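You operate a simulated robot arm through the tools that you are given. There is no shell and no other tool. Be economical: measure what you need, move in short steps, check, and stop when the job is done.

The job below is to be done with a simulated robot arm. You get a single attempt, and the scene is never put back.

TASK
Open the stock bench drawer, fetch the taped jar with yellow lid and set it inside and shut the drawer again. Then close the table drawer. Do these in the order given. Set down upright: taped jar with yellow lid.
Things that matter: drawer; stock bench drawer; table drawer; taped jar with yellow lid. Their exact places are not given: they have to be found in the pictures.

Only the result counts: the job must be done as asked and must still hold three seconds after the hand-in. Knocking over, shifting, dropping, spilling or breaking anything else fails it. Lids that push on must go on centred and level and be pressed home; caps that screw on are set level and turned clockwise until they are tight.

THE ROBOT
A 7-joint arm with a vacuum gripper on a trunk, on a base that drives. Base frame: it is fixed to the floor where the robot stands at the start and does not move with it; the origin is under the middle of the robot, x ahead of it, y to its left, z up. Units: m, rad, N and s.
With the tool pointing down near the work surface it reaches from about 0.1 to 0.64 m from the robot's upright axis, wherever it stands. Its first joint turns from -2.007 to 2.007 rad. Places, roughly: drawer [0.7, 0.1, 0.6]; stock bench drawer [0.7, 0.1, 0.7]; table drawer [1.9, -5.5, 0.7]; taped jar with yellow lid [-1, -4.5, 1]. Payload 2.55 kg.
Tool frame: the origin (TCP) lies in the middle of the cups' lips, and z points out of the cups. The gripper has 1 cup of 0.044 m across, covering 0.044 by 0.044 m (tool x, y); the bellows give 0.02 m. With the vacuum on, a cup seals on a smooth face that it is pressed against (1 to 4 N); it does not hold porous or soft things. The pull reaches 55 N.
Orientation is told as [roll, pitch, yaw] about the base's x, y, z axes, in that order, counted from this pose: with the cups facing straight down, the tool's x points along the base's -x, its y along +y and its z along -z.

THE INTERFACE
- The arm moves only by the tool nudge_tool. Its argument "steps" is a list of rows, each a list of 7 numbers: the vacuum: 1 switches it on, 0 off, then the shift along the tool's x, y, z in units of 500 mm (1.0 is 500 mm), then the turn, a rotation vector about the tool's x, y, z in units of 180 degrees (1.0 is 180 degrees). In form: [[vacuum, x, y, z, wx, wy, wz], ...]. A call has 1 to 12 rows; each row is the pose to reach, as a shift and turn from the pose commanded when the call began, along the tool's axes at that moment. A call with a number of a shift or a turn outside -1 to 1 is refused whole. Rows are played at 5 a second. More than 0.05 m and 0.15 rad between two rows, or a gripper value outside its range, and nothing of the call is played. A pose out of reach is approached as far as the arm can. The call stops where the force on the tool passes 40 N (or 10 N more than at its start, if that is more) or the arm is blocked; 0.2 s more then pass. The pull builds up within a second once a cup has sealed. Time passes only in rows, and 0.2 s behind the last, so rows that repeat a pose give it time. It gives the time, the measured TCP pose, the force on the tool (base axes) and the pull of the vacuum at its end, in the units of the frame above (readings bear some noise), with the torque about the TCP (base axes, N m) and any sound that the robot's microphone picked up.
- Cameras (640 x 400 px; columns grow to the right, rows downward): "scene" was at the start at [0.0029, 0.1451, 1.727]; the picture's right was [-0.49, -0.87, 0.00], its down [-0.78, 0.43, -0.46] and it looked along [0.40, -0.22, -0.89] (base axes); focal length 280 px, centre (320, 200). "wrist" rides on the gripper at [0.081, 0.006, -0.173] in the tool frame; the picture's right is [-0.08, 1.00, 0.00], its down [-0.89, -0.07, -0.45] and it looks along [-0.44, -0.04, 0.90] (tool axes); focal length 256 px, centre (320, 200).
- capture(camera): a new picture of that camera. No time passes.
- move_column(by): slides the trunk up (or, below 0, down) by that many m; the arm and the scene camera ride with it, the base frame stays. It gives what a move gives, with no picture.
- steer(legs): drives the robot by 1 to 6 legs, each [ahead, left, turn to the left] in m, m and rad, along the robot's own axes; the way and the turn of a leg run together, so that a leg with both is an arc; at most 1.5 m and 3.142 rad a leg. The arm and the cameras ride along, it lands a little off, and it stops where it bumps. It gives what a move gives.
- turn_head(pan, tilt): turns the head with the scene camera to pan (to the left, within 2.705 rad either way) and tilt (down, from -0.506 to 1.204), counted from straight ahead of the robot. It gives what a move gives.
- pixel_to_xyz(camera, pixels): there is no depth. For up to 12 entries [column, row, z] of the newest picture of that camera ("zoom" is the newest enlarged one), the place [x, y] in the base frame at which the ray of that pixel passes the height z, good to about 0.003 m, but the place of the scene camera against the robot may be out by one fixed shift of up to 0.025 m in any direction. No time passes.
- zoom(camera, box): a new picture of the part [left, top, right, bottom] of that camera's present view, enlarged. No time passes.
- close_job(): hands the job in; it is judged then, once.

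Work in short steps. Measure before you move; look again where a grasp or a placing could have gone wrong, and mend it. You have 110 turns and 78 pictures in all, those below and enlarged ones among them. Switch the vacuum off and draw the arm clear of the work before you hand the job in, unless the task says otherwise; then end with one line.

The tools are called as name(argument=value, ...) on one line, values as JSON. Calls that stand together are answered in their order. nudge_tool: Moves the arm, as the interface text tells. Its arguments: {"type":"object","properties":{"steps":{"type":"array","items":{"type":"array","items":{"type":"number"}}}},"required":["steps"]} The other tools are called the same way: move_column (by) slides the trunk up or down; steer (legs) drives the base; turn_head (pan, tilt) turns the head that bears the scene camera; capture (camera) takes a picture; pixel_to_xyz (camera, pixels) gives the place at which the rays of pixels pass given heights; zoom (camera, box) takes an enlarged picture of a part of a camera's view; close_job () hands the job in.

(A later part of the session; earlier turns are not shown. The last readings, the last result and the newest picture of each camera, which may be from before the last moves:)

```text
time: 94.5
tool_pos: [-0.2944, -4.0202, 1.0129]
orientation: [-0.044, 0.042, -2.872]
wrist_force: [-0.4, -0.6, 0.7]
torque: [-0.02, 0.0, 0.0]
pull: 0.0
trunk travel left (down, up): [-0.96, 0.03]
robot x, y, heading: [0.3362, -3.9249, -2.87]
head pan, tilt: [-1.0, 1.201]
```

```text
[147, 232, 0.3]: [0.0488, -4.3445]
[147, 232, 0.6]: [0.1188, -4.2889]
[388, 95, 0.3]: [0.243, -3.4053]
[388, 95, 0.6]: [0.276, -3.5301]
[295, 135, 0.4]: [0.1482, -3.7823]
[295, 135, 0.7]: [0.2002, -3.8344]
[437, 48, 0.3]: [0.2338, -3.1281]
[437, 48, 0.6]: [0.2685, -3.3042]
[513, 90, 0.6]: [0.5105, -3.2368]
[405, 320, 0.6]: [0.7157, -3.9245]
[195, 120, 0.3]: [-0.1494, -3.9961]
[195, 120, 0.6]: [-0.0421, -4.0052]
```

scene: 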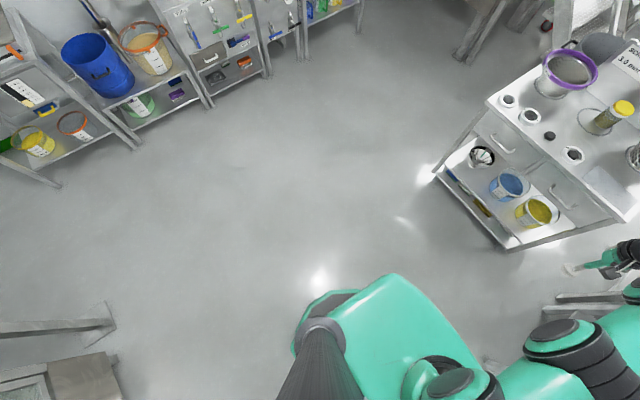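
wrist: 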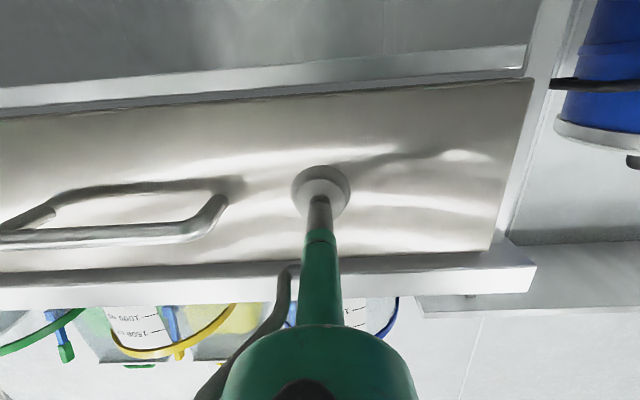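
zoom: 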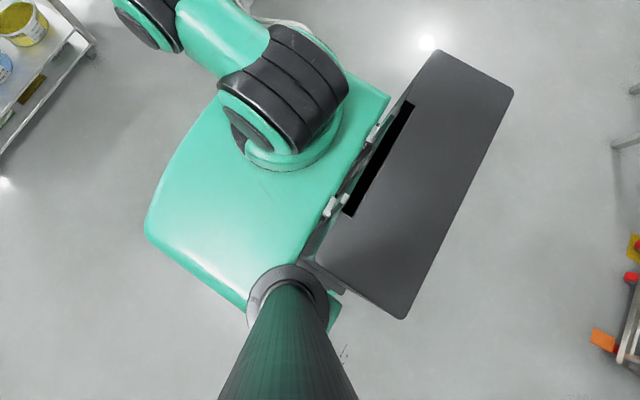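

Geometry shows the platform front ≈0.25 m and floor base ≈0.3 m ahead of the axis, so I'll stand ~0.38 m off the edge and use a slight outward tool tilt if needed. First I raise and retract the arm, then drive closer and line up on the jar.

nudge_tool(steps=[[0, 0.04, 0, -0.07, 0, 0, 0], [0, 0.08, 0, -0.14, 0, -0.014, 0], [0, 0.12, 0, -0.21, 0, -0.014, 0], [0, 0.16, 0, -0.28, 0, -0.014, 0], [0, 0.2, 0, -0.35, 0, -0.014, 0], [0, 0.24, 0, -0.4, 0, -0.014, 0], [0, 0.24, 0, -0.4, 0, -0.014, 0]])

steer(legs=[[0.5, 0.14, 0], [0, 0, 0.074]])

turn_head(pan=0.0, tilt=0.9)

capture(camera="scene")

capture(camera="wrist")

```text
time: 96.1
tool_pos: [-0.1829, -3.9994, 1.2202]
orientation: [-0.046, 0.002, -2.871]
wrist_force: [0.0, 0.6, -0.5]
torque: [0.0, -0.01, -0.01]
pull: 0.1
trunk travel left (down, up): [-0.96, 0.03]
robot x, y, heading: [0.3363, -3.9221, -2.866]
head pan, tilt: [-1.0, 1.201]
```

```text
time: 99.6
tool_pos: [-0.617, -4.305, 1.2188]
orientation: [-0.044, -0.001, -2.803]
wrist_force: [-0.2, 0.3, 0.6]
torque: [0.0, 0.01, 0.0]
pull: 0.1
trunk travel left (down, up): [-0.96, 0.03]
robot x, y, heading: [-0.104, -4.1938, -2.797]
head pan, tilt: [-1.0, 1.201]
```

```text
time: 100.8
tool_pos: [-0.6167, -4.3054, 1.2192]
orientation: [-0.043, 0.0, -2.8]
wrist_force: [-0.2, -0.3, -0.3]
torque: [0.03, -0.02, 0.0]
pull: 0.1
trunk travel left (down, up): [-0.96, 0.03]
robot x, y, heading: [-0.1043, -4.1998, -2.796]
head pan, tilt: [0.0, 0.901]
```

```text
47 pictures are left
```

scene: 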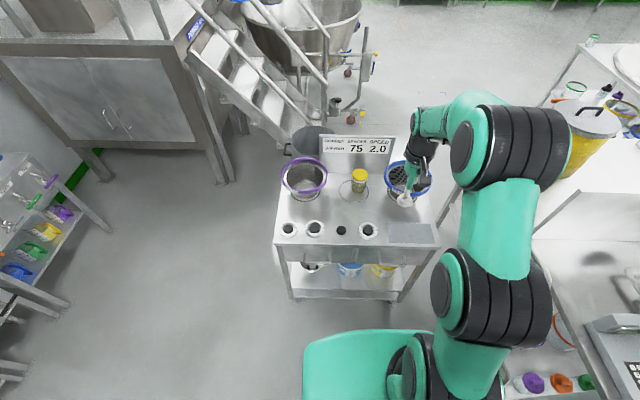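

```text
46 pictures are left
```

wrist: 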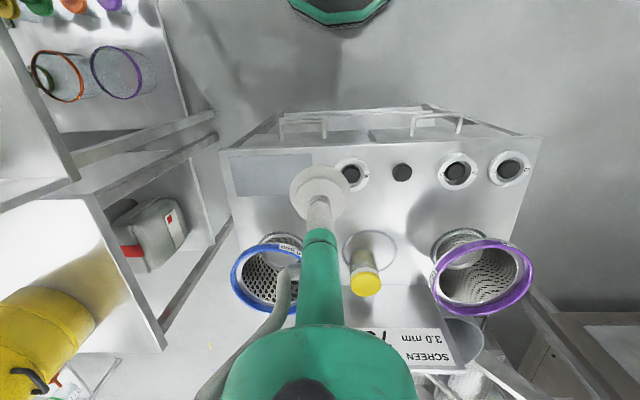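

The wrist view shows jar, table and the base's own round edge (340,25). I measure them all in the wrist frame.

pixel_to_xyz(camera="wrist", pixels=[[345, 27, 0.05], [345, 27, 0.2], [345, 14, 0.2], [220, 152, 0.785], [541, 135, 0.785], [372, 241, 0.785], [366, 288, 0.88], [366, 288, 0.9], [366, 288, 0.92], [280, 250, 0.93], [440, 280, 0.93], [440, 104, 0.0]])

zoom(camera="wrist", box=[220, 200, 540, 400])

```text
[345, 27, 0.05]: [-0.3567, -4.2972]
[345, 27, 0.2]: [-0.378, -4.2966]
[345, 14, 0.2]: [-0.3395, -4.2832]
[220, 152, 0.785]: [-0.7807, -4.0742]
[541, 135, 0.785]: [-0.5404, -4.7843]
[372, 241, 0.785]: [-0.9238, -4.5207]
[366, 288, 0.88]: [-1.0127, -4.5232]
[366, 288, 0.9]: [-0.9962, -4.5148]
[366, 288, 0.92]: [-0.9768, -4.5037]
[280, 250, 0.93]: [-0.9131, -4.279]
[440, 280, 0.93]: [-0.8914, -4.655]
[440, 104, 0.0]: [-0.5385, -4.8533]
```

```text
2.00 times, centred on (380, 300) of wrist
```

zoom: 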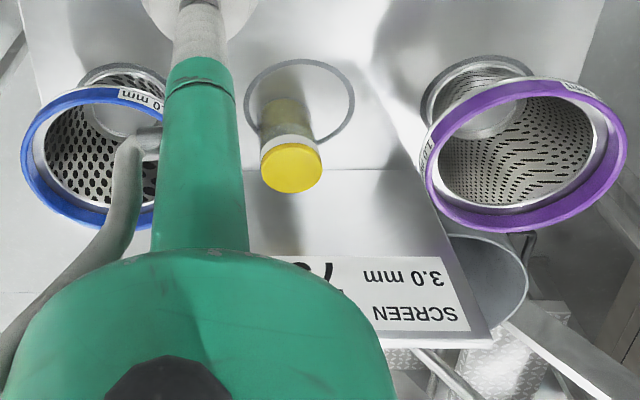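

I refine jar base and lid-top centres (base ≈ wrist (361,254), lid top ≈ (365.5,284)).

pixel_to_xyz(camera="wrist", pixels=[[361.5, 250, 0.785], [361.5, 256, 0.785], [365.5, 284, 0.86], [365.5, 284, 0.88], [365.5, 284, 0.9], [350, 284, 0.88], [381, 284, 0.88]])

```text
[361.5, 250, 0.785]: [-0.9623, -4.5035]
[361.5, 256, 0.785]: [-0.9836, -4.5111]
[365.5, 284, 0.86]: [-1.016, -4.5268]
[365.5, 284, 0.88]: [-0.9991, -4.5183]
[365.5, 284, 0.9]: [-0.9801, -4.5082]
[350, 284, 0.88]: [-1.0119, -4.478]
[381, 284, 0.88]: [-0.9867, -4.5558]
```

Jar ≈(-0.985,-4.512), lid ≈0.89 m high, 0.334 m behind the edge; base radius ≈0.28. I drive in to 0.345 m from the edge, square to it.

steer(legs=[[0, 0, -0.019], [0.15, 0.005, 0], [0.105, 0.003, 0]])

capture(camera="wrist")

```text
time: 103.3
tool_pos: [-0.8524, -4.381, 1.2199]
orientation: [-0.044, 0.0, -2.824]
wrist_force: [-0.3, -0.2, 0.4]
torque: [0.02, -0.01, -0.01]
pull: 0.1
trunk travel left (down, up): [-0.96, 0.03]
robot x, y, heading: [-0.3395, -4.2778, -2.815]
head pan, tilt: [0.0, 0.901]
```

```text
44 pictures are left
```

wrist: 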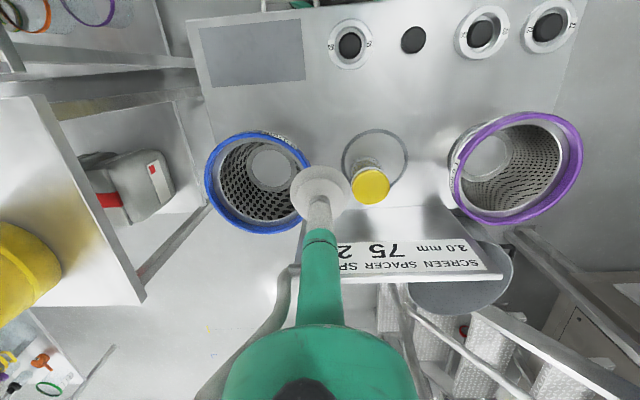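

Now the jar lid is at (370,186). I remeasure lid and base centre from this near-overhead view.

pixel_to_xyz(camera="wrist", pixels=[[370, 186, 0.87], [370, 186, 0.89], [370, 186, 0.91], [352, 186, 0.89], [389, 186, 0.89], [366, 162, 0.785], [310, 190, 0.93], [450, 180, 0.93], [400, 240, 0.785], [400, 240, 1.0]])

zoom(camera="wrist", box=[290, 110, 450, 210])

```text
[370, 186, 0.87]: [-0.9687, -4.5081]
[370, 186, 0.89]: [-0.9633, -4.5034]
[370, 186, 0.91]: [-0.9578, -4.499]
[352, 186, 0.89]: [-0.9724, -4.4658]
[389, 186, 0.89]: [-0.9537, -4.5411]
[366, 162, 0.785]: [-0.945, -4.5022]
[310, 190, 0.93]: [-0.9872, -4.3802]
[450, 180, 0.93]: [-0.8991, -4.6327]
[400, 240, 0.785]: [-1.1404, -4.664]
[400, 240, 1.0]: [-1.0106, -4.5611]
```

```text
4.00 times, centred on (370, 160) of wrist
```

zoom: 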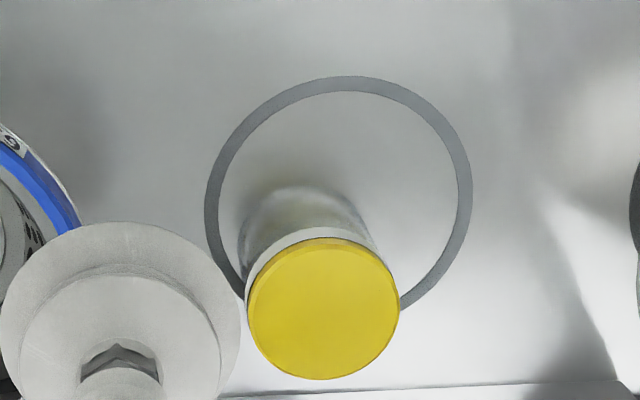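

Lid centre ≈(-0.967,-4.507), diameter 0.078 m. I lower the column 0.05 m, then move the cup above the lid with a slight outward tilt, stopping at z≈1.0.

move_column(by=-0.05)

nudge_tool(steps=[[0, -0.05, 0.03, 0.02, 0, 0, 0], [0, -0.1, 0.06, 0.07, -0.007, 0, 0], [0, -0.15, 0.09, 0.13, -0.014, -0.01, 0], [0, -0.2, 0.12, 0.2, -0.014, -0.02, 0], [0, -0.25, 0.15, 0.27, -0.014, -0.025, 0], [0, -0.286, 0.169, 0.34, -0.014, -0.025, 0], [0, -0.286, 0.169, 0.34, -0.014, -0.025, 0], [0, -0.286, 0.169, 0.34, -0.014, -0.025, 0]])

capture(camera="wrist")

```text
time: 104.2
tool_pos: [-0.8526, -4.3815, 1.1686]
orientation: [-0.045, -0.003, -2.825]
wrist_force: [-0.3, 0.4, -0.8]
torque: [0.0, 0.03, -0.01]
pull: 0.1
trunk travel left (down, up): [-0.91, 0.08]
robot x, y, heading: [-0.3393, -4.2813, -2.82]
head pan, tilt: [0.0, 0.901]
```

```text
time: 106.0
tool_pos: [-0.9631, -4.4996, 0.997]
orientation: [0.0, -0.077, -2.821]
wrist_force: [-0.2, -0.2, -0.1]
torque: [0.03, -0.01, 0.0]
pull: 0.1
trunk travel left (down, up): [-0.91, 0.08]
robot x, y, heading: [-0.3391, -4.2848, -2.819]
head pan, tilt: [0.0, 0.901]
```

```text
42 pictures are left
```

wrist: 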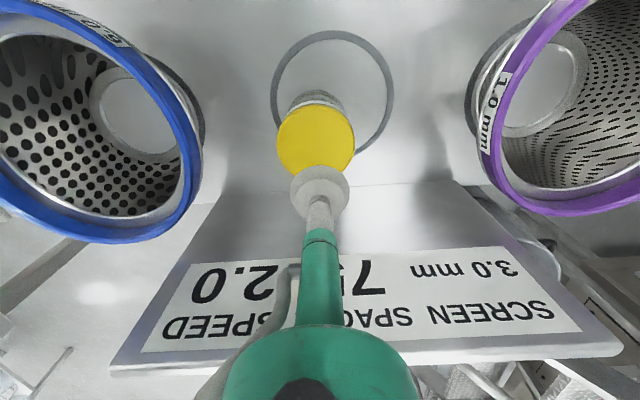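

Reached z 0.997 above the lid; lid centre at (316,140). I measure it and clearance to the sign panel.

pixel_to_xyz(camera="wrist", pixels=[[316, 140, 0.87], [316, 140, 0.88], [316, 140, 0.89], [316, 140, 0.91], [355, 140, 0.88], [277, 140, 0.88]])

```text
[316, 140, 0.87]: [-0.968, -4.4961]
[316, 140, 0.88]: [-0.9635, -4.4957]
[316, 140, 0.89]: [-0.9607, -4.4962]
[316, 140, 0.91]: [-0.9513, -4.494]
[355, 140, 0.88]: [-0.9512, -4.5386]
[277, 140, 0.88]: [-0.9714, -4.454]
```

I descend straight with vacuum on, first to z≈0.93.

nudge_tool(steps=[[1, 0.003, 0, 0.04, 0, 0, 0], [1, 0.006, 0, 0.08, 0, 0, 0], [1, 0.009, 0, 0.11, 0, 0, 0], [1, 0.01, 0, 0.13, 0, 0, 0]])

```text
time: 107.0
tool_pos: [-0.9654, -4.5, 0.9388]
orientation: [0.0, -0.094, -2.823]
wrist_force: [3.9, 0.4, 27.1]
torque: [0.3, -0.78, -0.05]
pull: 55.0
trunk travel left (down, up): [-0.91, 0.08]
robot x, y, heading: [-0.3375, -4.2823, -2.813]
head pan, tilt: [0.0, 0.901]
```

Sealed at 0.939 with full pull. I lift 0.12 m and check the hold.

nudge_tool(steps=[[1, 0, 0, -0.03, 0, 0, 0], [1, 0, 0, -0.08, 0, 0, 0], [1, 0, 0, -0.14, 0, 0, 0], [1, 0, 0, -0.2, 0, 0, 0], [1, 0, 0, -0.28, 0, 0, 0], [1, 0, 0, -0.34, 0, 0, 0], [1, 0, 0, -0.34, 0, 0, 0]])

capture(camera="wrist")

zoom(camera="scene", box=[260, 60, 460, 220])

```text
time: 108.6
tool_pos: [-0.9505, -4.4945, 1.0992]
orientation: [-0.001, -0.079, -2.822]
wrist_force: [0.0, 1.3, -0.9]
torque: [0.08, -0.17, -0.04]
pull: 55.4
trunk travel left (down, up): [-0.91, 0.08]
robot x, y, heading: [-0.3409, -4.2846, -2.815]
head pan, tilt: [0.0, 0.901]
```

```text
41 pictures are left
```

wrist: 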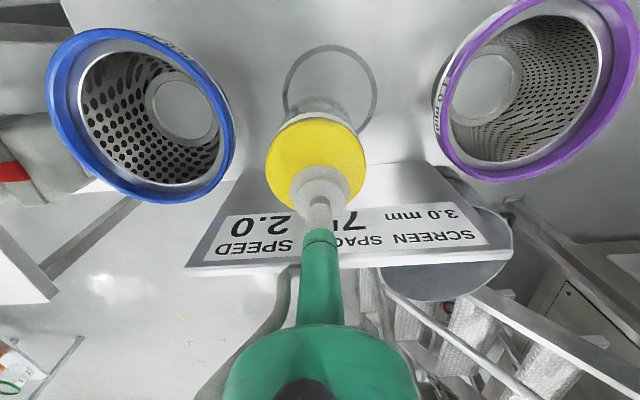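

```text
2.50 times, centred on (360, 140) of scene
```

zoom: 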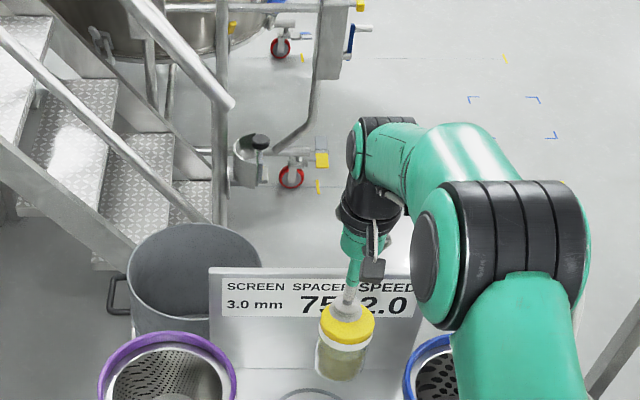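

Jar is held. I level the tool, raise and retract toward the body before driving.

nudge_tool(steps=[[1, 0.02, 0, -0.06, 0, 0.005, 0], [1, 0.05, 0, -0.12, 0, 0.01, 0], [1, 0.1, 0, -0.16, 0, 0.015, 0], [1, 0.16, 0, -0.2, 0, 0.02, 0], [1, 0.22, 0, -0.22, 0, 0.025, 0], [1, 0.28, 0, -0.22, 0, 0.025, 0], [1, 0.34, 0, -0.22, 0, 0.025, 0], [1, 0.38, 0, -0.22, 0, 0.025, 0], [1, 0.38, 0, -0.22, 0, 0.025, 0]])

steer(legs=[[-0.72, 0, 0]])

capture(camera="wrist")

```text
time: 110.6
tool_pos: [-0.7657, -4.4334, 1.1939]
orientation: [0.0, 0.0, -2.824]
wrist_force: [0.2, -0.8, -1.9]
torque: [0.06, -0.17, 0.0]
pull: 54.5
out of reach, approached as far as the arm can: row 1, 2, 3, 4, 5
trunk travel left (down, up): [-0.91, 0.08]
robot x, y, heading: [-0.3402, -4.2831, -2.81]
head pan, tilt: [0.0, 0.901]
```

```text
time: 114.6
tool_pos: [-0.0792, -4.2036, 1.1944]
orientation: [-0.001, 0.001, -2.821]
wrist_force: [-1.0, 0.8, -0.8]
torque: [0.02, -0.08, -0.03]
pull: 54.6
trunk travel left (down, up): [-0.91, 0.08]
robot x, y, heading: [0.3453, -4.0526, -2.813]
head pan, tilt: [0.0, 0.901]
```

```text
39 pictures are left
```

wrist: 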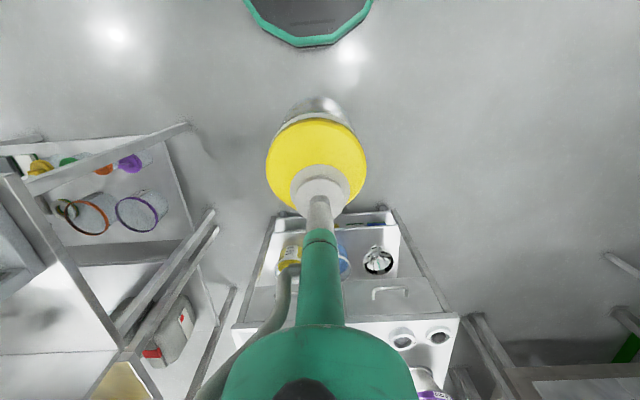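

Jar held stably. I turn to face the stock bench and drive back along a clear diagonal, ending at a staging pose in front of the open drawer.

steer(legs=[[0, 0, -1.9], [1.25, 0.2, 0], [1.25, 0.2, 0], [1.25, 0.2, 0]])

steer(legs=[[0, 0, -1.26]])

turn_head(pan=0.1, tilt=0.95)

capture(camera="scene")

capture(camera="wrist")

```text
time: 137.6
tool_pos: [-0.0958, 0.1845, 1.1943]
orientation: [0.0, -0.001, 1.532]
wrist_force: [0.5, 0.5, -1.9]
torque: [-0.08, 0.0, 0.01]
pull: 54.8
trunk travel left (down, up): [-0.91, 0.08]
robot x, y, heading: [-0.1054, -0.2649, 1.534]
head pan, tilt: [0.0, 0.901]
```

```text
time: 141.1
tool_pos: [0.3258, -0.133, 1.194]
orientation: [0.0, -0.002, 0.282]
wrist_force: [-0.6, 0.5, -1.7]
torque: [-0.01, 0.04, 0.01]
pull: 55.0
trunk travel left (down, up): [-0.91, 0.08]
robot x, y, heading: [-0.1048, -0.2669, 0.286]
head pan, tilt: [0.0, 0.901]
```

```text
time: 141.8
tool_pos: [0.3273, -0.1329, 1.1951]
orientation: [-0.001, 0.001, 0.282]
wrist_force: [0.1, -0.4, -0.8]
torque: [0.01, 0.08, 0.0]
pull: 54.7
trunk travel left (down, up): [-0.91, 0.08]
robot x, y, heading: [-0.1031, -0.2681, 0.287]
head pan, tilt: [0.099, 0.949]
```

```text
38 pictures are left
```

scene: 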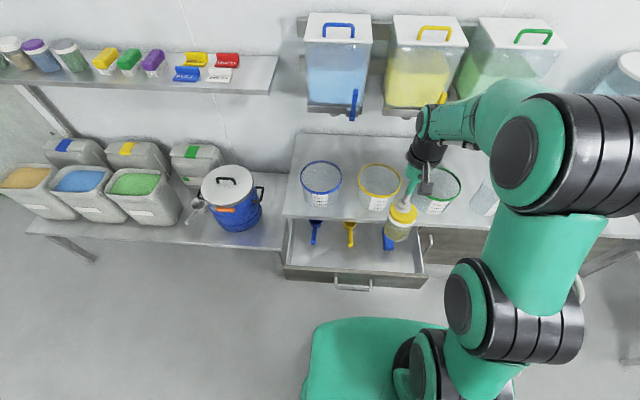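

```text
37 pictures are left
```

wrist: 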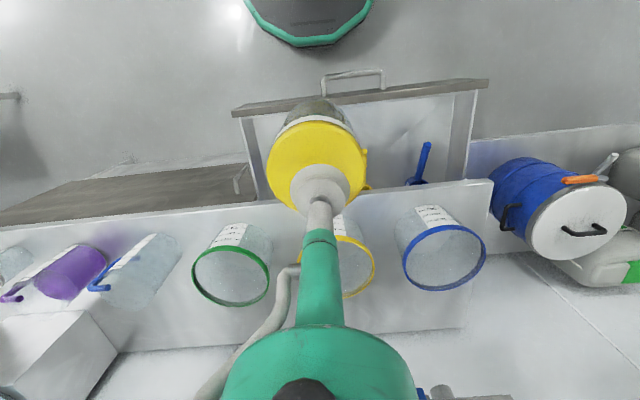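

I zoom into the drawer from the scene camera and measure its corners with the wrist camera (front top edge at (233,113)–(488,82), z≈0.765).

zoom(camera="scene", box=[260, 190, 460, 315])

pixel_to_xyz(camera="wrist", pixels=[[233, 113, 0.765], [488, 82, 0.765], [353, 73, 0.7], [245, 120, 0.75], [475, 92, 0.75], [494, 180, 0.78], [428, 145, 0.66], [412, 182, 0.66], [320, 95, 0.7]])

pixel_to_xyz(camera="zoom", pixels=[[180, 170, 0.66], [290, 185, 0.66], [415, 195, 0.66], [90, 243, 0.76], [525, 275, 0.76]])

```text
3.20 times, centred on (360, 252) of scene
```

zoom: 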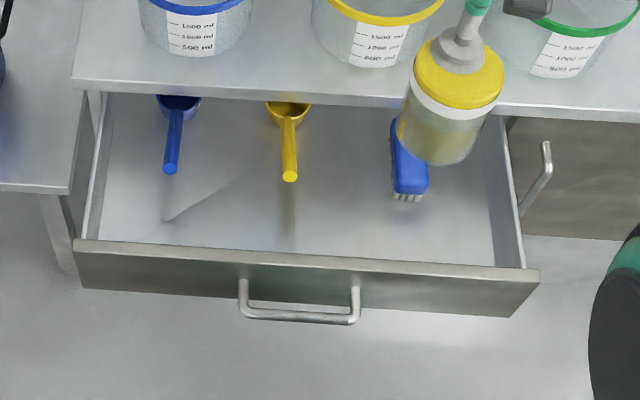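

```text
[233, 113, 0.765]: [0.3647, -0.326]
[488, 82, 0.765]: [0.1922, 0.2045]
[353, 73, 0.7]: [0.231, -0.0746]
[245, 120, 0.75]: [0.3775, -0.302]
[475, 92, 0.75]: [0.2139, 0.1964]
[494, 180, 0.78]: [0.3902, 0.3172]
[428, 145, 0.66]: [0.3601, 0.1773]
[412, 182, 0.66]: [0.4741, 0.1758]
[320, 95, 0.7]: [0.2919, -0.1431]
```

```text
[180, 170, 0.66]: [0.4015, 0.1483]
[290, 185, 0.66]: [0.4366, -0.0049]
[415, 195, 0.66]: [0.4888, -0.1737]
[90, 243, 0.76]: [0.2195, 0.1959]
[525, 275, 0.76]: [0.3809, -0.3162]
```

Scoops and brush end about n≈0.38–0.41; the free strip behind the front at s≈0.06 (between blue and yellow scoop) is clear. Target jar spot (0.337,0.047). I shift the base left 0.17 m, then move the jar above the spot at height.

steer(legs=[[0, 0.17, 0]])

```text
time: 143.2
tool_pos: [0.2787, 0.0265, 1.195]
orientation: [0.001, -0.001, 0.281]
wrist_force: [0.0, 0.9, -1.6]
torque: [-0.02, 0.09, -0.02]
pull: 55.1
trunk travel left (down, up): [-0.91, 0.08]
robot x, y, heading: [-0.1516, -0.1091, 0.288]
head pan, tilt: [0.099, 0.949]
```

I move forward 0.061 m over the spot, then lower the column 0.28 m (jar bottom still above the drawer front) and check.

nudge_tool(steps=[[1, -0.04, 0.002, 0, 0, 0, 0], [1, -0.08, 0.005, 0, 0, 0, 0], [1, -0.123, 0.007, 0, 0, 0, 0], [1, -0.123, 0.007, 0, 0, 0, 0]])

move_column(by=-0.28)

capture(camera="wrist")

capture(camera="scene")

```text
time: 144.2
tool_pos: [0.3365, 0.0462, 1.1939]
orientation: [0.0, 0.001, 0.283]
wrist_force: [-1.6, 0.6, -1.6]
torque: [0.0, 0.04, 0.01]
pull: 55.4
trunk travel left (down, up): [-0.91, 0.08]
robot x, y, heading: [-0.1497, -0.1056, 0.284]
head pan, tilt: [0.099, 0.949]
```

```text
time: 147.0
tool_pos: [0.338, 0.0458, 0.9147]
orientation: [0.001, -0.001, 0.282]
wrist_force: [0.1, 0.1, -1.5]
torque: [-0.02, 0.08, 0.01]
pull: 54.2
trunk travel left (down, up): [-0.63, 0.36]
robot x, y, heading: [-0.1536, -0.1071, 0.29]
head pan, tilt: [0.099, 0.949]
```

```text
35 pictures are left
```

wrist: 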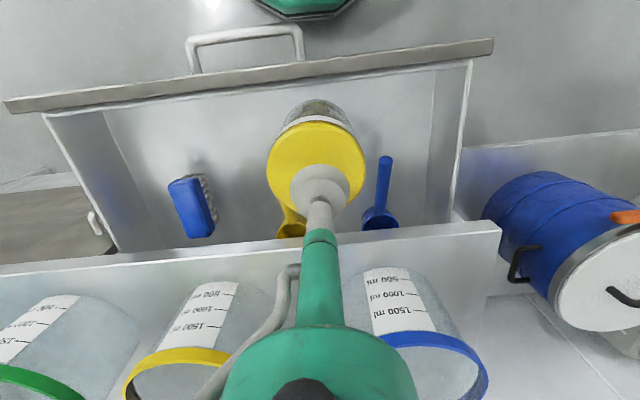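

```text
34 pictures are left
```

scene: 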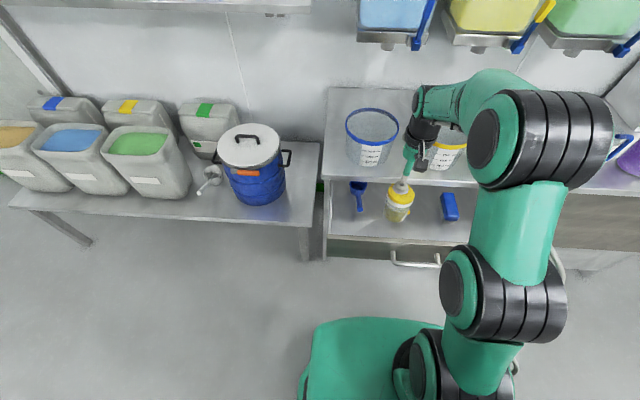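

The yellow scoop is partly hidden behind the jar; I check where the tips lie compared with the jar's landing footprint.

pixel_to_xyz(camera="wrist", pixels=[[385, 158, 0.66], [380, 215, 0.66], [290, 228, 0.66], [290, 160, 0.66], [195, 205, 0.67], [182, 180, 0.67], [320, 120, 0.65], [330, 130, 0.65], [400, 75, 0.765], [320, 100, 0.64]])

zoom(camera="scene", box=[320, 140, 480, 280])

```text
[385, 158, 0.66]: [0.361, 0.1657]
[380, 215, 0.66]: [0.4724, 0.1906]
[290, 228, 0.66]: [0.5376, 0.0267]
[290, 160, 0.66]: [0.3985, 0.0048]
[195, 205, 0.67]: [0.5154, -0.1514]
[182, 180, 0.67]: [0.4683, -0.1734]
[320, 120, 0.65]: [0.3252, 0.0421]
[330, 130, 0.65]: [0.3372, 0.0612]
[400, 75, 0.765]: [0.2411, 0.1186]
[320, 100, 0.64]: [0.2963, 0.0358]
```

```text
2.86 times, centred on (400, 210) of scene
```

zoom: 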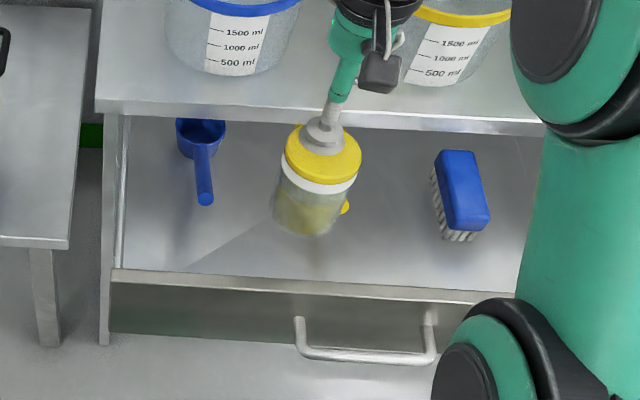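

The footprint clears both scoops and the drawer front by ~3 cm. I descend 0.13 m to z≈0.785.

nudge_tool(steps=[[1, 0, 0, 0.06, 0, 0, 0], [1, 0, 0, 0.12, 0, 0, 0], [1, 0, 0, 0.18, 0, 0, 0], [1, 0, 0, 0.23, 0, 0, 0], [1, 0, 0, 0.26, 0, 0, 0]])

zoom(camera="scene", box=[320, 140, 480, 280])

```text
time: 148.2
tool_pos: [0.3361, 0.0454, 0.7827]
orientation: [0.0, 0.001, 0.281]
wrist_force: [-1.2, -0.6, -1.2]
torque: [0.02, 0.07, 0.0]
pull: 55.0
trunk travel left (down, up): [-0.63, 0.36]
robot x, y, heading: [-0.152, -0.1037, 0.289]
head pan, tilt: [0.099, 0.949]
```

```text
2.86 times, centred on (400, 210) of scene
```

zoom: 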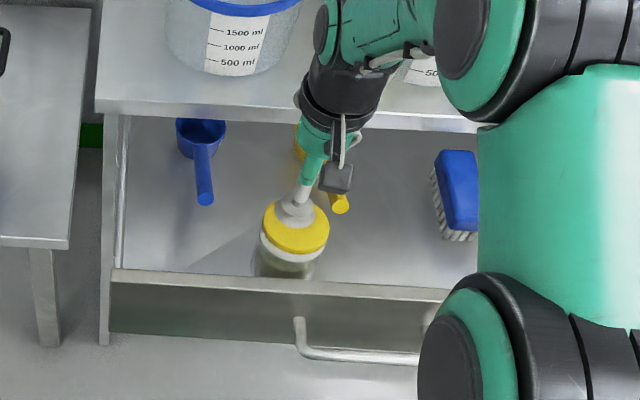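

The jar bottom is now inside, behind the front's top edge (~row 280), yellow tip clear to the right. I continue down 0.03 m in small steps.

nudge_tool(steps=[[1, 0, 0, 0.015, 0, 0, 0], [1, 0, 0, 0.03, 0, 0, 0], [1, 0, 0, 0.045, 0, 0, 0]])

```text
time: 149.0
tool_pos: [0.3362, 0.0458, 0.7627]
orientation: [0.001, 0.0, 0.283]
wrist_force: [-0.4, -0.1, -1.2]
torque: [-0.04, 0.08, -0.03]
pull: 54.8
trunk travel left (down, up): [-0.63, 0.36]
robot x, y, heading: [-0.1468, -0.1067, 0.293]
head pan, tilt: [0.099, 0.949]
```

nudge_tool(steps=[[1, 0, 0, 0.01, 0, 0, 0], [1, 0, 0, 0.02, 0, 0, 0], [1, 0, 0, 0.02, 0, 0, 0]])

```text
time: 149.8
tool_pos: [0.3364, 0.0458, 0.7522]
orientation: [0.001, 0.001, 0.285]
wrist_force: [0.0, 0.0, -1.1]
torque: [-0.01, 0.05, 0.0]
pull: 54.4
trunk travel left (down, up): [-0.63, 0.36]
robot x, y, heading: [-0.1492, -0.1075, 0.285]
head pan, tilt: [0.099, 0.949]
```

No contact yet (−1.1 N is just the jar's weight); I keep lowering in 5 mm rows.

nudge_tool(steps=[[1, 0, 0, 0.01, 0, 0, 0], [1, 0, 0, 0.02, 0, 0, 0], [1, 0, 0, 0.02, 0, 0, 0]])

nudge_tool(steps=[[1, 0, 0, 0.006, 0, 0, 0], [1, 0, 0, 0.012, 0, 0, 0], [1, 0, 0, 0.012, 0, 0, 0]])

```text
time: 150.6
tool_pos: [0.3397, 0.047, 0.7453]
orientation: [-0.001, -0.011, 0.283]
wrist_force: [1.3, -0.9, 18.1]
torque: [-0.07, -0.28, 0.0]
pull: 54.9
trunk travel left (down, up): [-0.63, 0.36]
robot x, y, heading: [-0.1514, -0.1074, 0.278]
head pan, tilt: [0.099, 0.949]
```

```text
time: 151.4
tool_pos: [0.3404, 0.0455, 0.7412]
orientation: [-0.001, -0.013, 0.282]
wrist_force: [0.3, 1.4, 33.5]
torque: [0.14, -0.36, 0.03]
pull: 55.1
trunk travel left (down, up): [-0.63, 0.36]
robot x, y, heading: [-0.1547, -0.1088, 0.287]
head pan, tilt: [0.099, 0.949]
```

Contact (33 N). I ease up 9 mm, release the vacuum, then rise.

nudge_tool(steps=[[1, 0, 0, -0.018, 0, 0, 0], [0, 0, 0, -0.018, 0, 0, 0], [0, 0, 0, -0.018, 0, 0, 0], [0, 0, 0, -0.018, 0, 0, 0], [0, 0, 0, -0.018, 0, 0, 0], [0, 0, 0, -0.018, 0, 0, 0], [0, 0, 0, -0.03, 0, 0, 0]])

nudge_tool(steps=[[0, 0, 0, -0.05, 0, 0, 0], [0, 0, 0, -0.13, 0, 0, 0], [0, 0, 0, -0.21, 0, 0, 0], [0, 0, 0, -0.29, 0, 0, 0], [0, 0, 0, -0.37, 0, 0, 0], [0, 0, 0, -0.37, 0, 0, 0]])

capture(camera="wrist")

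zoom(camera="scene", box=[320, 140, 480, 280])

```text
time: 153.0
tool_pos: [0.3369, 0.0452, 0.751]
orientation: [-0.001, 0.001, 0.283]
wrist_force: [0.0, 0.4, 0.3]
torque: [0.05, 0.0, 0.01]
pull: 0.0
trunk travel left (down, up): [-0.63, 0.36]
robot x, y, heading: [-0.1535, -0.1023, 0.286]
head pan, tilt: [0.099, 0.949]
```

```text
time: 154.4
tool_pos: [0.3279, 0.0441, 0.9252]
orientation: [0.001, 0.001, 0.281]
wrist_force: [0.1, 0.7, 0.8]
torque: [0.03, 0.0, 0.0]
pull: 0.1
out of reach, approached as far as the arm can: row 5, 6
trunk travel left (down, up): [-0.63, 0.36]
robot x, y, heading: [-0.1541, -0.1058, 0.283]
head pan, tilt: [0.099, 0.949]
```

```text
31 pictures are left
```

wrist: 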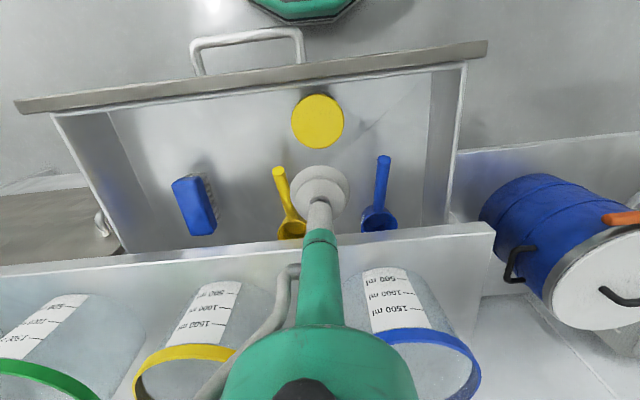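

```text
2.86 times, centred on (400, 210) of scene
```

zoom: 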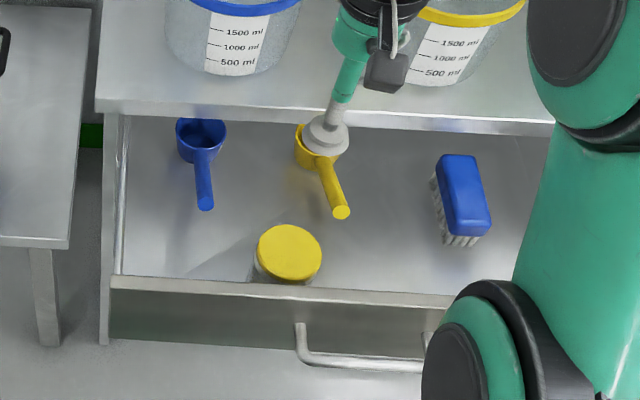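

The jar stands upright in the drawer, lid below the front's top edge. I back off, turn the tool level again and lower to push the drawer shut.

steer(legs=[[-0.38, 0, 0]])

nudge_tool(steps=[[0, 0, 0, -0.04, 0, -0.045, 0], [0, 0, 0, -0.08, 0, -0.09, 0], [0, 0, 0, -0.12, 0, -0.135, 0], [0, 0, 0, -0.16, 0, -0.18, 0], [0, 0, 0, -0.2, 0, -0.225, 0], [0, 0, 0, -0.24, 0, -0.27, 0], [0, 0, 0, -0.28, 0, -0.315, 0], [0, 0, 0, -0.32, 0, -0.36, 0], [0, 0, 0, -0.36, 0, -0.405, 0], [0, 0, 0, -0.4, 0, -0.45, 0], [0, 0, 0, -0.42, 0, -0.495, 0], [0, 0, 0, -0.42, 0, -0.5, 0]])

```text
time: 156.9
tool_pos: [-0.0385, -0.0654, 0.9255]
orientation: [0.0, -0.003, 0.278]
wrist_force: [-0.3, -0.2, -0.2]
torque: [0.0, -0.01, -0.02]
pull: 0.1
trunk travel left (down, up): [-0.63, 0.36]
robot x, y, heading: [-0.5229, -0.2109, 0.279]
head pan, tilt: [0.099, 0.949]
```

```text
time: 159.5
tool_pos: [-0.0297, -0.0308, 1.1508]
orientation: [1.67, -1.554, -1.402]
wrist_force: [-0.2, 0.2, -0.1]
torque: [0.0, 0.0, 0.0]
pull: 0.1
out of reach, approached as far as the arm can: row 7, 8, 9, 10, 11, 12
trunk travel left (down, up): [-0.63, 0.36]
robot x, y, heading: [-0.5188, -0.213, 0.28]
head pan, tilt: [0.099, 0.949]
```

Tool is level with yaw 0.268 versus the drawer normal ≈0.315; I trim the base heading and lower the column to z≈0.70, then check aim.

steer(legs=[[0, 0, 0.042]])

move_column(by=-0.25)

move_column(by=-0.2)

capture(camera="wrist")

```text
time: 160.2
tool_pos: [-0.0367, -0.0111, 1.1517]
orientation: [1.579, -1.553, -1.268]
wrist_force: [0.1, -0.2, 0.2]
torque: [-0.01, 0.01, 0.0]
pull: 0.1
trunk travel left (down, up): [-0.63, 0.36]
robot x, y, heading: [-0.5222, -0.2128, 0.324]
head pan, tilt: [0.099, 0.949]
```

```text
time: 162.8
tool_pos: [-0.0366, -0.0108, 0.901]
orientation: [1.574, -1.553, -1.266]
wrist_force: [-0.3, 0.3, 1.1]
torque: [-0.02, 0.01, 0.02]
pull: 0.1
trunk travel left (down, up): [-0.38, 0.61]
robot x, y, heading: [-0.5226, -0.2118, 0.322]
head pan, tilt: [0.099, 0.949]
```

```text
time: 165.0
tool_pos: [-0.0375, -0.0097, 0.7021]
orientation: [1.551, -1.554, -1.242]
wrist_force: [-0.3, 0.3, -0.9]
torque: [-0.02, -0.01, -0.03]
pull: 0.1
trunk travel left (down, up): [-0.18, 0.81]
robot x, y, heading: [-0.5259, -0.2129, 0.318]
head pan, tilt: [0.099, 0.949]
```

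```text
29 pictures are left
```

wrist: 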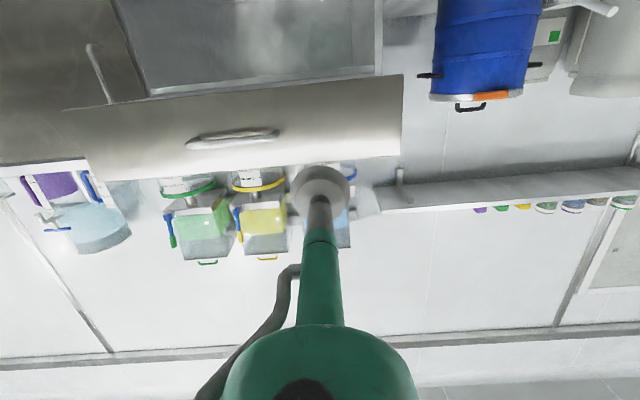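

Aim point (320,124) lies on the panel left of the handle. I drive 0.25 m to just short of the front, then push gently with the arm.

steer(legs=[[0.245, 0, 0]])

nudge_tool(steps=[[0, 0, 0, 0.03, 0, 0, 0], [0, 0, 0, 0.06, 0, 0, 0], [0, 0, 0, 0.09, 0, 0, 0], [0, 0, 0, 0.12, 0, 0, 0], [0, 0, 0, 0.15, 0, 0, 0], [0, 0, 0, 0.18, 0, 0, 0], [0, 0, 0, 0.21, 0, 0, 0], [0, 0, 0, 0.24, 0, 0, 0], [0, 0, 0, 0.27, 0, 0, 0], [0, 0, 0, 0.3, 0, 0, 0]])

turn_head(pan=0.15, tilt=0.7)

capture(camera="scene")

```text
time: 166.8
tool_pos: [0.199, 0.0668, 0.7007]
orientation: [1.521, -1.554, -1.213]
wrist_force: [0.1, -0.4, 0.0]
torque: [0.04, 0.02, 0.02]
pull: 0.2
trunk travel left (down, up): [-0.18, 0.81]
robot x, y, heading: [-0.2843, -0.1306, 0.319]
head pan, tilt: [0.099, 0.949]
```

```text
time: 169.0
tool_pos: [0.3122, 0.116, 0.6955]
orientation: [1.533, -1.555, -1.231]
wrist_force: [-0.5, 0.3, 0.1]
torque: [-0.02, 0.02, -0.02]
pull: 0.1
out of reach, approached as far as the arm can: row 2, 3, 4, 5, 6, 7, 8, 9, 10
trunk travel left (down, up): [-0.18, 0.81]
robot x, y, heading: [-0.2869, -0.1346, 0.318]
head pan, tilt: [0.099, 0.949]
```

```text
time: 169.8
tool_pos: [0.3123, 0.1167, 0.6958]
orientation: [1.437, -1.553, -1.138]
wrist_force: [-0.7, -0.4, -0.2]
torque: [0.02, -0.01, 0.02]
pull: 0.0
trunk travel left (down, up): [-0.18, 0.81]
robot x, y, heading: [-0.2877, -0.1311, 0.322]
head pan, tilt: [0.15, 0.7]
```

```text
28 pictures are left
```

scene: 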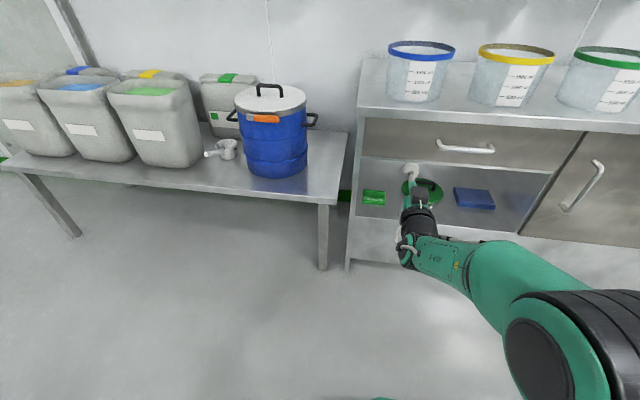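

The drawer already looks flush — the touch made it glide. I zoom to check.

zoom(camera="scene", box=[340, 60, 600, 230])

capture(camera="wrist")

```text
2.35 times, centred on (470, 145) of scene
```

zoom: 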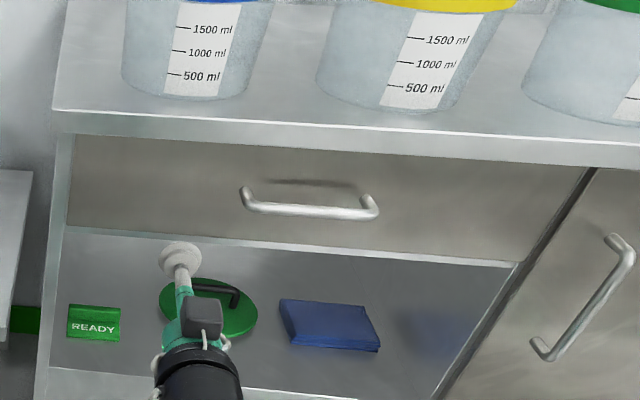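

```text
26 pictures are left
```

wrist: 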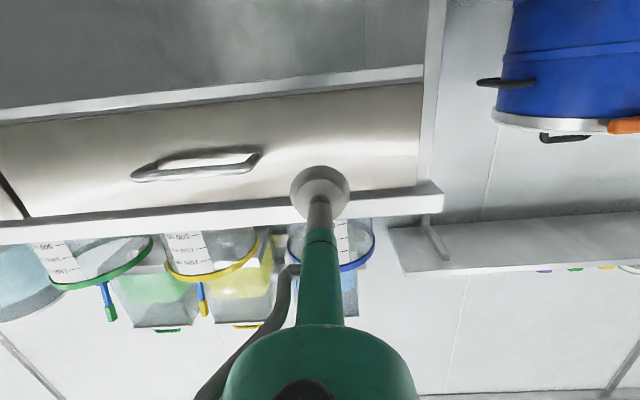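

The drawer has glided shut (its motion was slow, ≤0.15 m/s, so the jar should stand). I press it home: retract the arm a bit, drive closer, then push gently to feel the stop.

nudge_tool(steps=[[0, 0, 0, -0.05, 0, 0, 0], [0, 0, 0, -0.1, 0, 0, 0], [0, 0, 0, -0.16, 0, 0, 0], [0, 0, 0, -0.16, 0, 0, 0]])

steer(legs=[[0.18, 0, 0]])

nudge_tool(steps=[[0, 0, 0, 0.02, 0, 0, 0], [0, 0, 0, 0.04, 0, 0, 0], [0, 0, 0, 0.06, 0, 0, 0]])

```text
time: 170.8
tool_pos: [0.2352, 0.0923, 0.6976]
orientation: [1.468, -1.552, -1.16]
wrist_force: [-0.7, -0.5, 0.3]
torque: [-0.04, 0.02, 0.02]
pull: 0.1
trunk travel left (down, up): [-0.18, 0.81]
robot x, y, heading: [-0.2864, -0.1375, 0.322]
head pan, tilt: [0.15, 0.7]
```

```text
time: 172.3
tool_pos: [0.4092, 0.1467, 0.6963]
orientation: [1.491, -1.553, -1.189]
wrist_force: [0.5, 0.0, 0.0]
torque: [0.02, 0.0, 0.02]
pull: 0.1
trunk travel left (down, up): [-0.18, 0.81]
robot x, y, heading: [-0.1145, -0.0746, 0.315]
head pan, tilt: [0.15, 0.7]
```

```text
time: 173.1
tool_pos: [0.4378, 0.1561, 0.6975]
orientation: [1.536, -1.556, -1.231]
wrist_force: [-0.5, 0.8, 0.3]
torque: [0.01, -0.03, 0.0]
pull: 0.0
trunk travel left (down, up): [-0.18, 0.81]
robot x, y, heading: [-0.1098, -0.0773, 0.318]
head pan, tilt: [0.15, 0.7]
```

nudge_tool(steps=[[0, 0, 0, 0.02, 0, 0, 0], [0, 0, 0, 0.04, 0, 0, 0], [0, 0, 0, 0.05, 0, 0, 0], [0, 0, 0, 0.06, 0, 0, 0], [0, 0, 0, 0.06, 0, 0, 0]])

```text
time: 174.3
tool_pos: [0.4635, 0.1625, 0.6974]
orientation: [1.458, -1.553, -1.162]
wrist_force: [-1.7, 0.3, -0.7]
torque: [0.04, -0.06, -0.01]
pull: 0.1
out of reach, approached as far as the arm can: row 1, 2, 4, 5
trunk travel left (down, up): [-0.18, 0.81]
robot x, y, heading: [-0.1116, -0.0753, 0.322]
head pan, tilt: [0.15, 0.7]
```

TCP is at n≈0.491, slightly beyond the original closed contact (0.480), with light contact. I press a bit more with a small base move to confirm the stop.

steer(legs=[[0.012, 0, 0]])

zoom(camera="scene", box=[340, 40, 600, 230])

```text
time: 175.1
tool_pos: [0.4723, 0.1671, 0.6975]
orientation: [1.5, -1.553, -1.201]
wrist_force: [-4.6, -3.3, -0.6]
torque: [-0.02, -0.01, 0.06]
pull: 0.1
trunk travel left (down, up): [-0.18, 0.81]
robot x, y, heading: [-0.1019, -0.0721, 0.317]
head pan, tilt: [0.15, 0.7]
```

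```text
2.11 times, centred on (470, 135) of scene
```

zoom: 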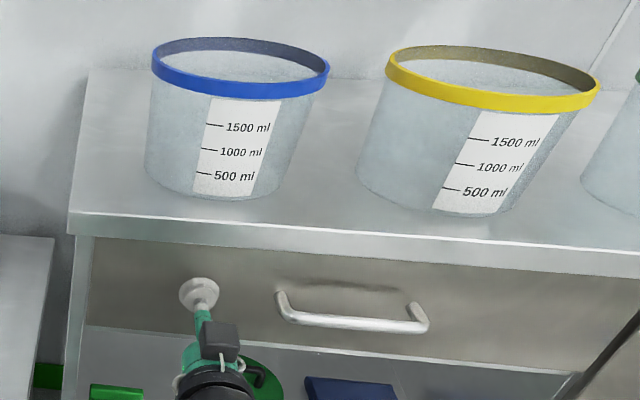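

Force rises to ~5.6 N; one more small push to confirm it is the stop rather than drawer travel.

steer(legs=[[0.012, 0, 0]])

```text
time: 175.8
tool_pos: [0.4753, 0.1695, 0.6981]
orientation: [1.689, -1.553, -1.39]
wrist_force: [-15.1, -5.2, 4.8]
torque: [0.02, 0.2, 0.04]
pull: 0.0
trunk travel left (down, up): [-0.18, 0.81]
robot x, y, heading: [-0.0957, -0.0701, 0.323]
head pan, tilt: [0.15, 0.7]
stopped in leg 1: the force on the tool passed its limit at 82 N (the readings are from after the stop); the commanded pose is now the measured one
```

82 N stop: the drawer is firmly shut. I back away, raise the column, and drive toward the table drawer's area for a look.

steer(legs=[[-0.42, 0, 0]])

move_column(by=0.4)

nudge_tool(steps=[[0, 0, 0, -0.06, 0, 0, 0], [0, 0, 0, -0.12, 0, 0, 0], [0, 0, 0, -0.18, 0, 0, 0], [0, 0, 0, -0.2, 0, 0, 0]])

steer(legs=[[0, 0, -1.87], [1.13, 0.29, 0], [1.13, 0.29, 0], [1.13, 0.29, 0]])

turn_head(pan=0.6, tilt=0.45)

capture(camera="scene")

```text
time: 178.4
tool_pos: [0.0703, 0.0359, 0.6976]
orientation: [1.615, -1.553, -1.316]
wrist_force: [-0.6, -0.4, -0.4]
torque: [0.03, -0.01, -0.04]
pull: 0.0
trunk travel left (down, up): [-0.18, 0.81]
robot x, y, heading: [-0.5044, -0.2075, 0.318]
head pan, tilt: [0.15, 0.7]
```

```text
time: 182.3
tool_pos: [0.0715, 0.0352, 1.0972]
orientation: [1.613, -1.553, -1.312]
wrist_force: [-0.1, 0.0, -0.3]
torque: [0.0, 0.0, 0.01]
pull: 0.1
trunk travel left (down, up): [-0.58, 0.41]
robot x, y, heading: [-0.4995, -0.2101, 0.326]
head pan, tilt: [0.15, 0.7]
```

```text
time: 183.3
tool_pos: [-0.0253, 0.0054, 1.1049]
orientation: [1.511, -1.552, -1.211]
wrist_force: [0.0, 0.1, -0.5]
torque: [0.0, 0.03, 0.02]
pull: 0.1
out of reach, approached as far as the arm can: row 4
trunk travel left (down, up): [-0.58, 0.41]
robot x, y, heading: [-0.5031, -0.2058, 0.321]
head pan, tilt: [0.15, 0.7]
```

```text
time: 204.7
tool_pos: [0.4753, -4.067, 1.1044]
orientation: [1.496, -1.554, -3.055]
wrist_force: [0.2, 0.2, -0.6]
torque: [0.01, -0.01, 0.01]
pull: 0.1
trunk travel left (down, up): [-0.58, 0.41]
robot x, y, heading: [0.4055, -3.5473, -1.536]
head pan, tilt: [0.15, 0.7]
```

```text
time: 205.6
tool_pos: [0.4748, -4.0657, 1.1043]
orientation: [1.507, -1.555, -3.066]
wrist_force: [-0.5, -0.1, -0.8]
torque: [0.02, -0.01, 0.0]
pull: 0.1
trunk travel left (down, up): [-0.58, 0.41]
robot x, y, heading: [0.3992, -3.5484, -1.538]
head pan, tilt: [0.6, 0.45]
```

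```text
24 pictures are left
```

scene: 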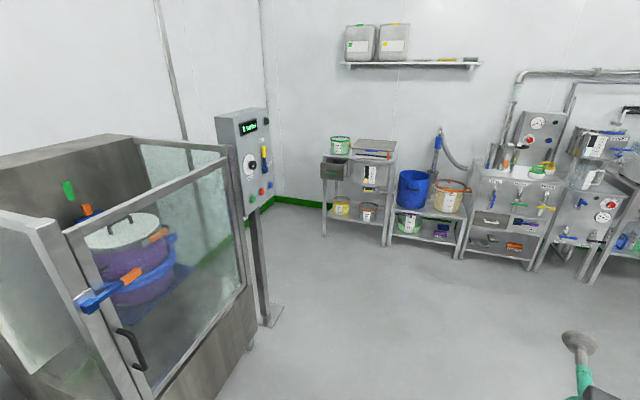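

The shelf table at (360,185) seems to have a protruding drawer at (335,170). I zoom in.

zoom(camera="scene", box=[300, 120, 430, 260])

pixel_to_xyz(camera="scene", pixels=[[324, 236, 0], [385, 247, 0], [322, 165, 0.85], [351, 170, 0.85], [391, 161, 0.9], [262, 325, 0.0], [250, 350, 0.0], [409, 235, 0.0], [462, 258, 0.0]])

```text
2.86 times, centred on (365, 190) of scene
```

zoom: 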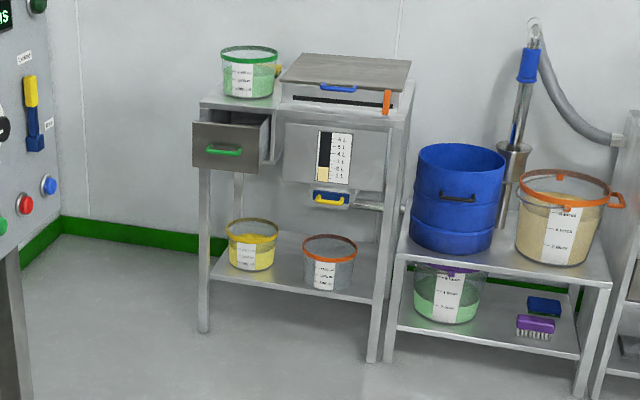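

```text
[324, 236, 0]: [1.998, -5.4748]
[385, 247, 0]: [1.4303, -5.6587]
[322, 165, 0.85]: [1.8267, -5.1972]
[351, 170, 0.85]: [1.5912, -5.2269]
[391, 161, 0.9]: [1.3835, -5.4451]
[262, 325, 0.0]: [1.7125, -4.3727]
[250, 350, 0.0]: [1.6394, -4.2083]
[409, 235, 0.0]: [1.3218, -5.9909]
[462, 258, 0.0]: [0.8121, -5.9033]
```

The open drawer with the green handle is at zoom (230,145). Before moving, I check floor clearance along the glass cabinet at left.

pixel_to_xyz(camera="scene", pixels=[[215, 395, 0.0], [245, 348, 0.0], [283, 325, 0.0], [250, 280, 0.5], [110, 395, 0.5], [160, 399, 0.2]])

pixel_to_xyz(camera="zoom", pixels=[[193, 122, 0.8], [193, 122, 0.85], [257, 130, 0.8], [257, 130, 0.85], [200, 103, 0.9], [410, 115, 0.9]])

```text
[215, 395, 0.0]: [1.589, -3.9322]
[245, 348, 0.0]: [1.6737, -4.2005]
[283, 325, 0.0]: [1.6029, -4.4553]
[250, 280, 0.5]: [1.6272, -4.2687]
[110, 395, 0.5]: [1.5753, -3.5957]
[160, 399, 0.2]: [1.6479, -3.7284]
```

```text
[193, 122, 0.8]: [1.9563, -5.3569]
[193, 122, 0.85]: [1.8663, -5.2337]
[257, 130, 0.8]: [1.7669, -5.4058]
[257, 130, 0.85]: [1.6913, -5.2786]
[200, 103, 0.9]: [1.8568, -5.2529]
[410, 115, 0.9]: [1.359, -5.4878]
```

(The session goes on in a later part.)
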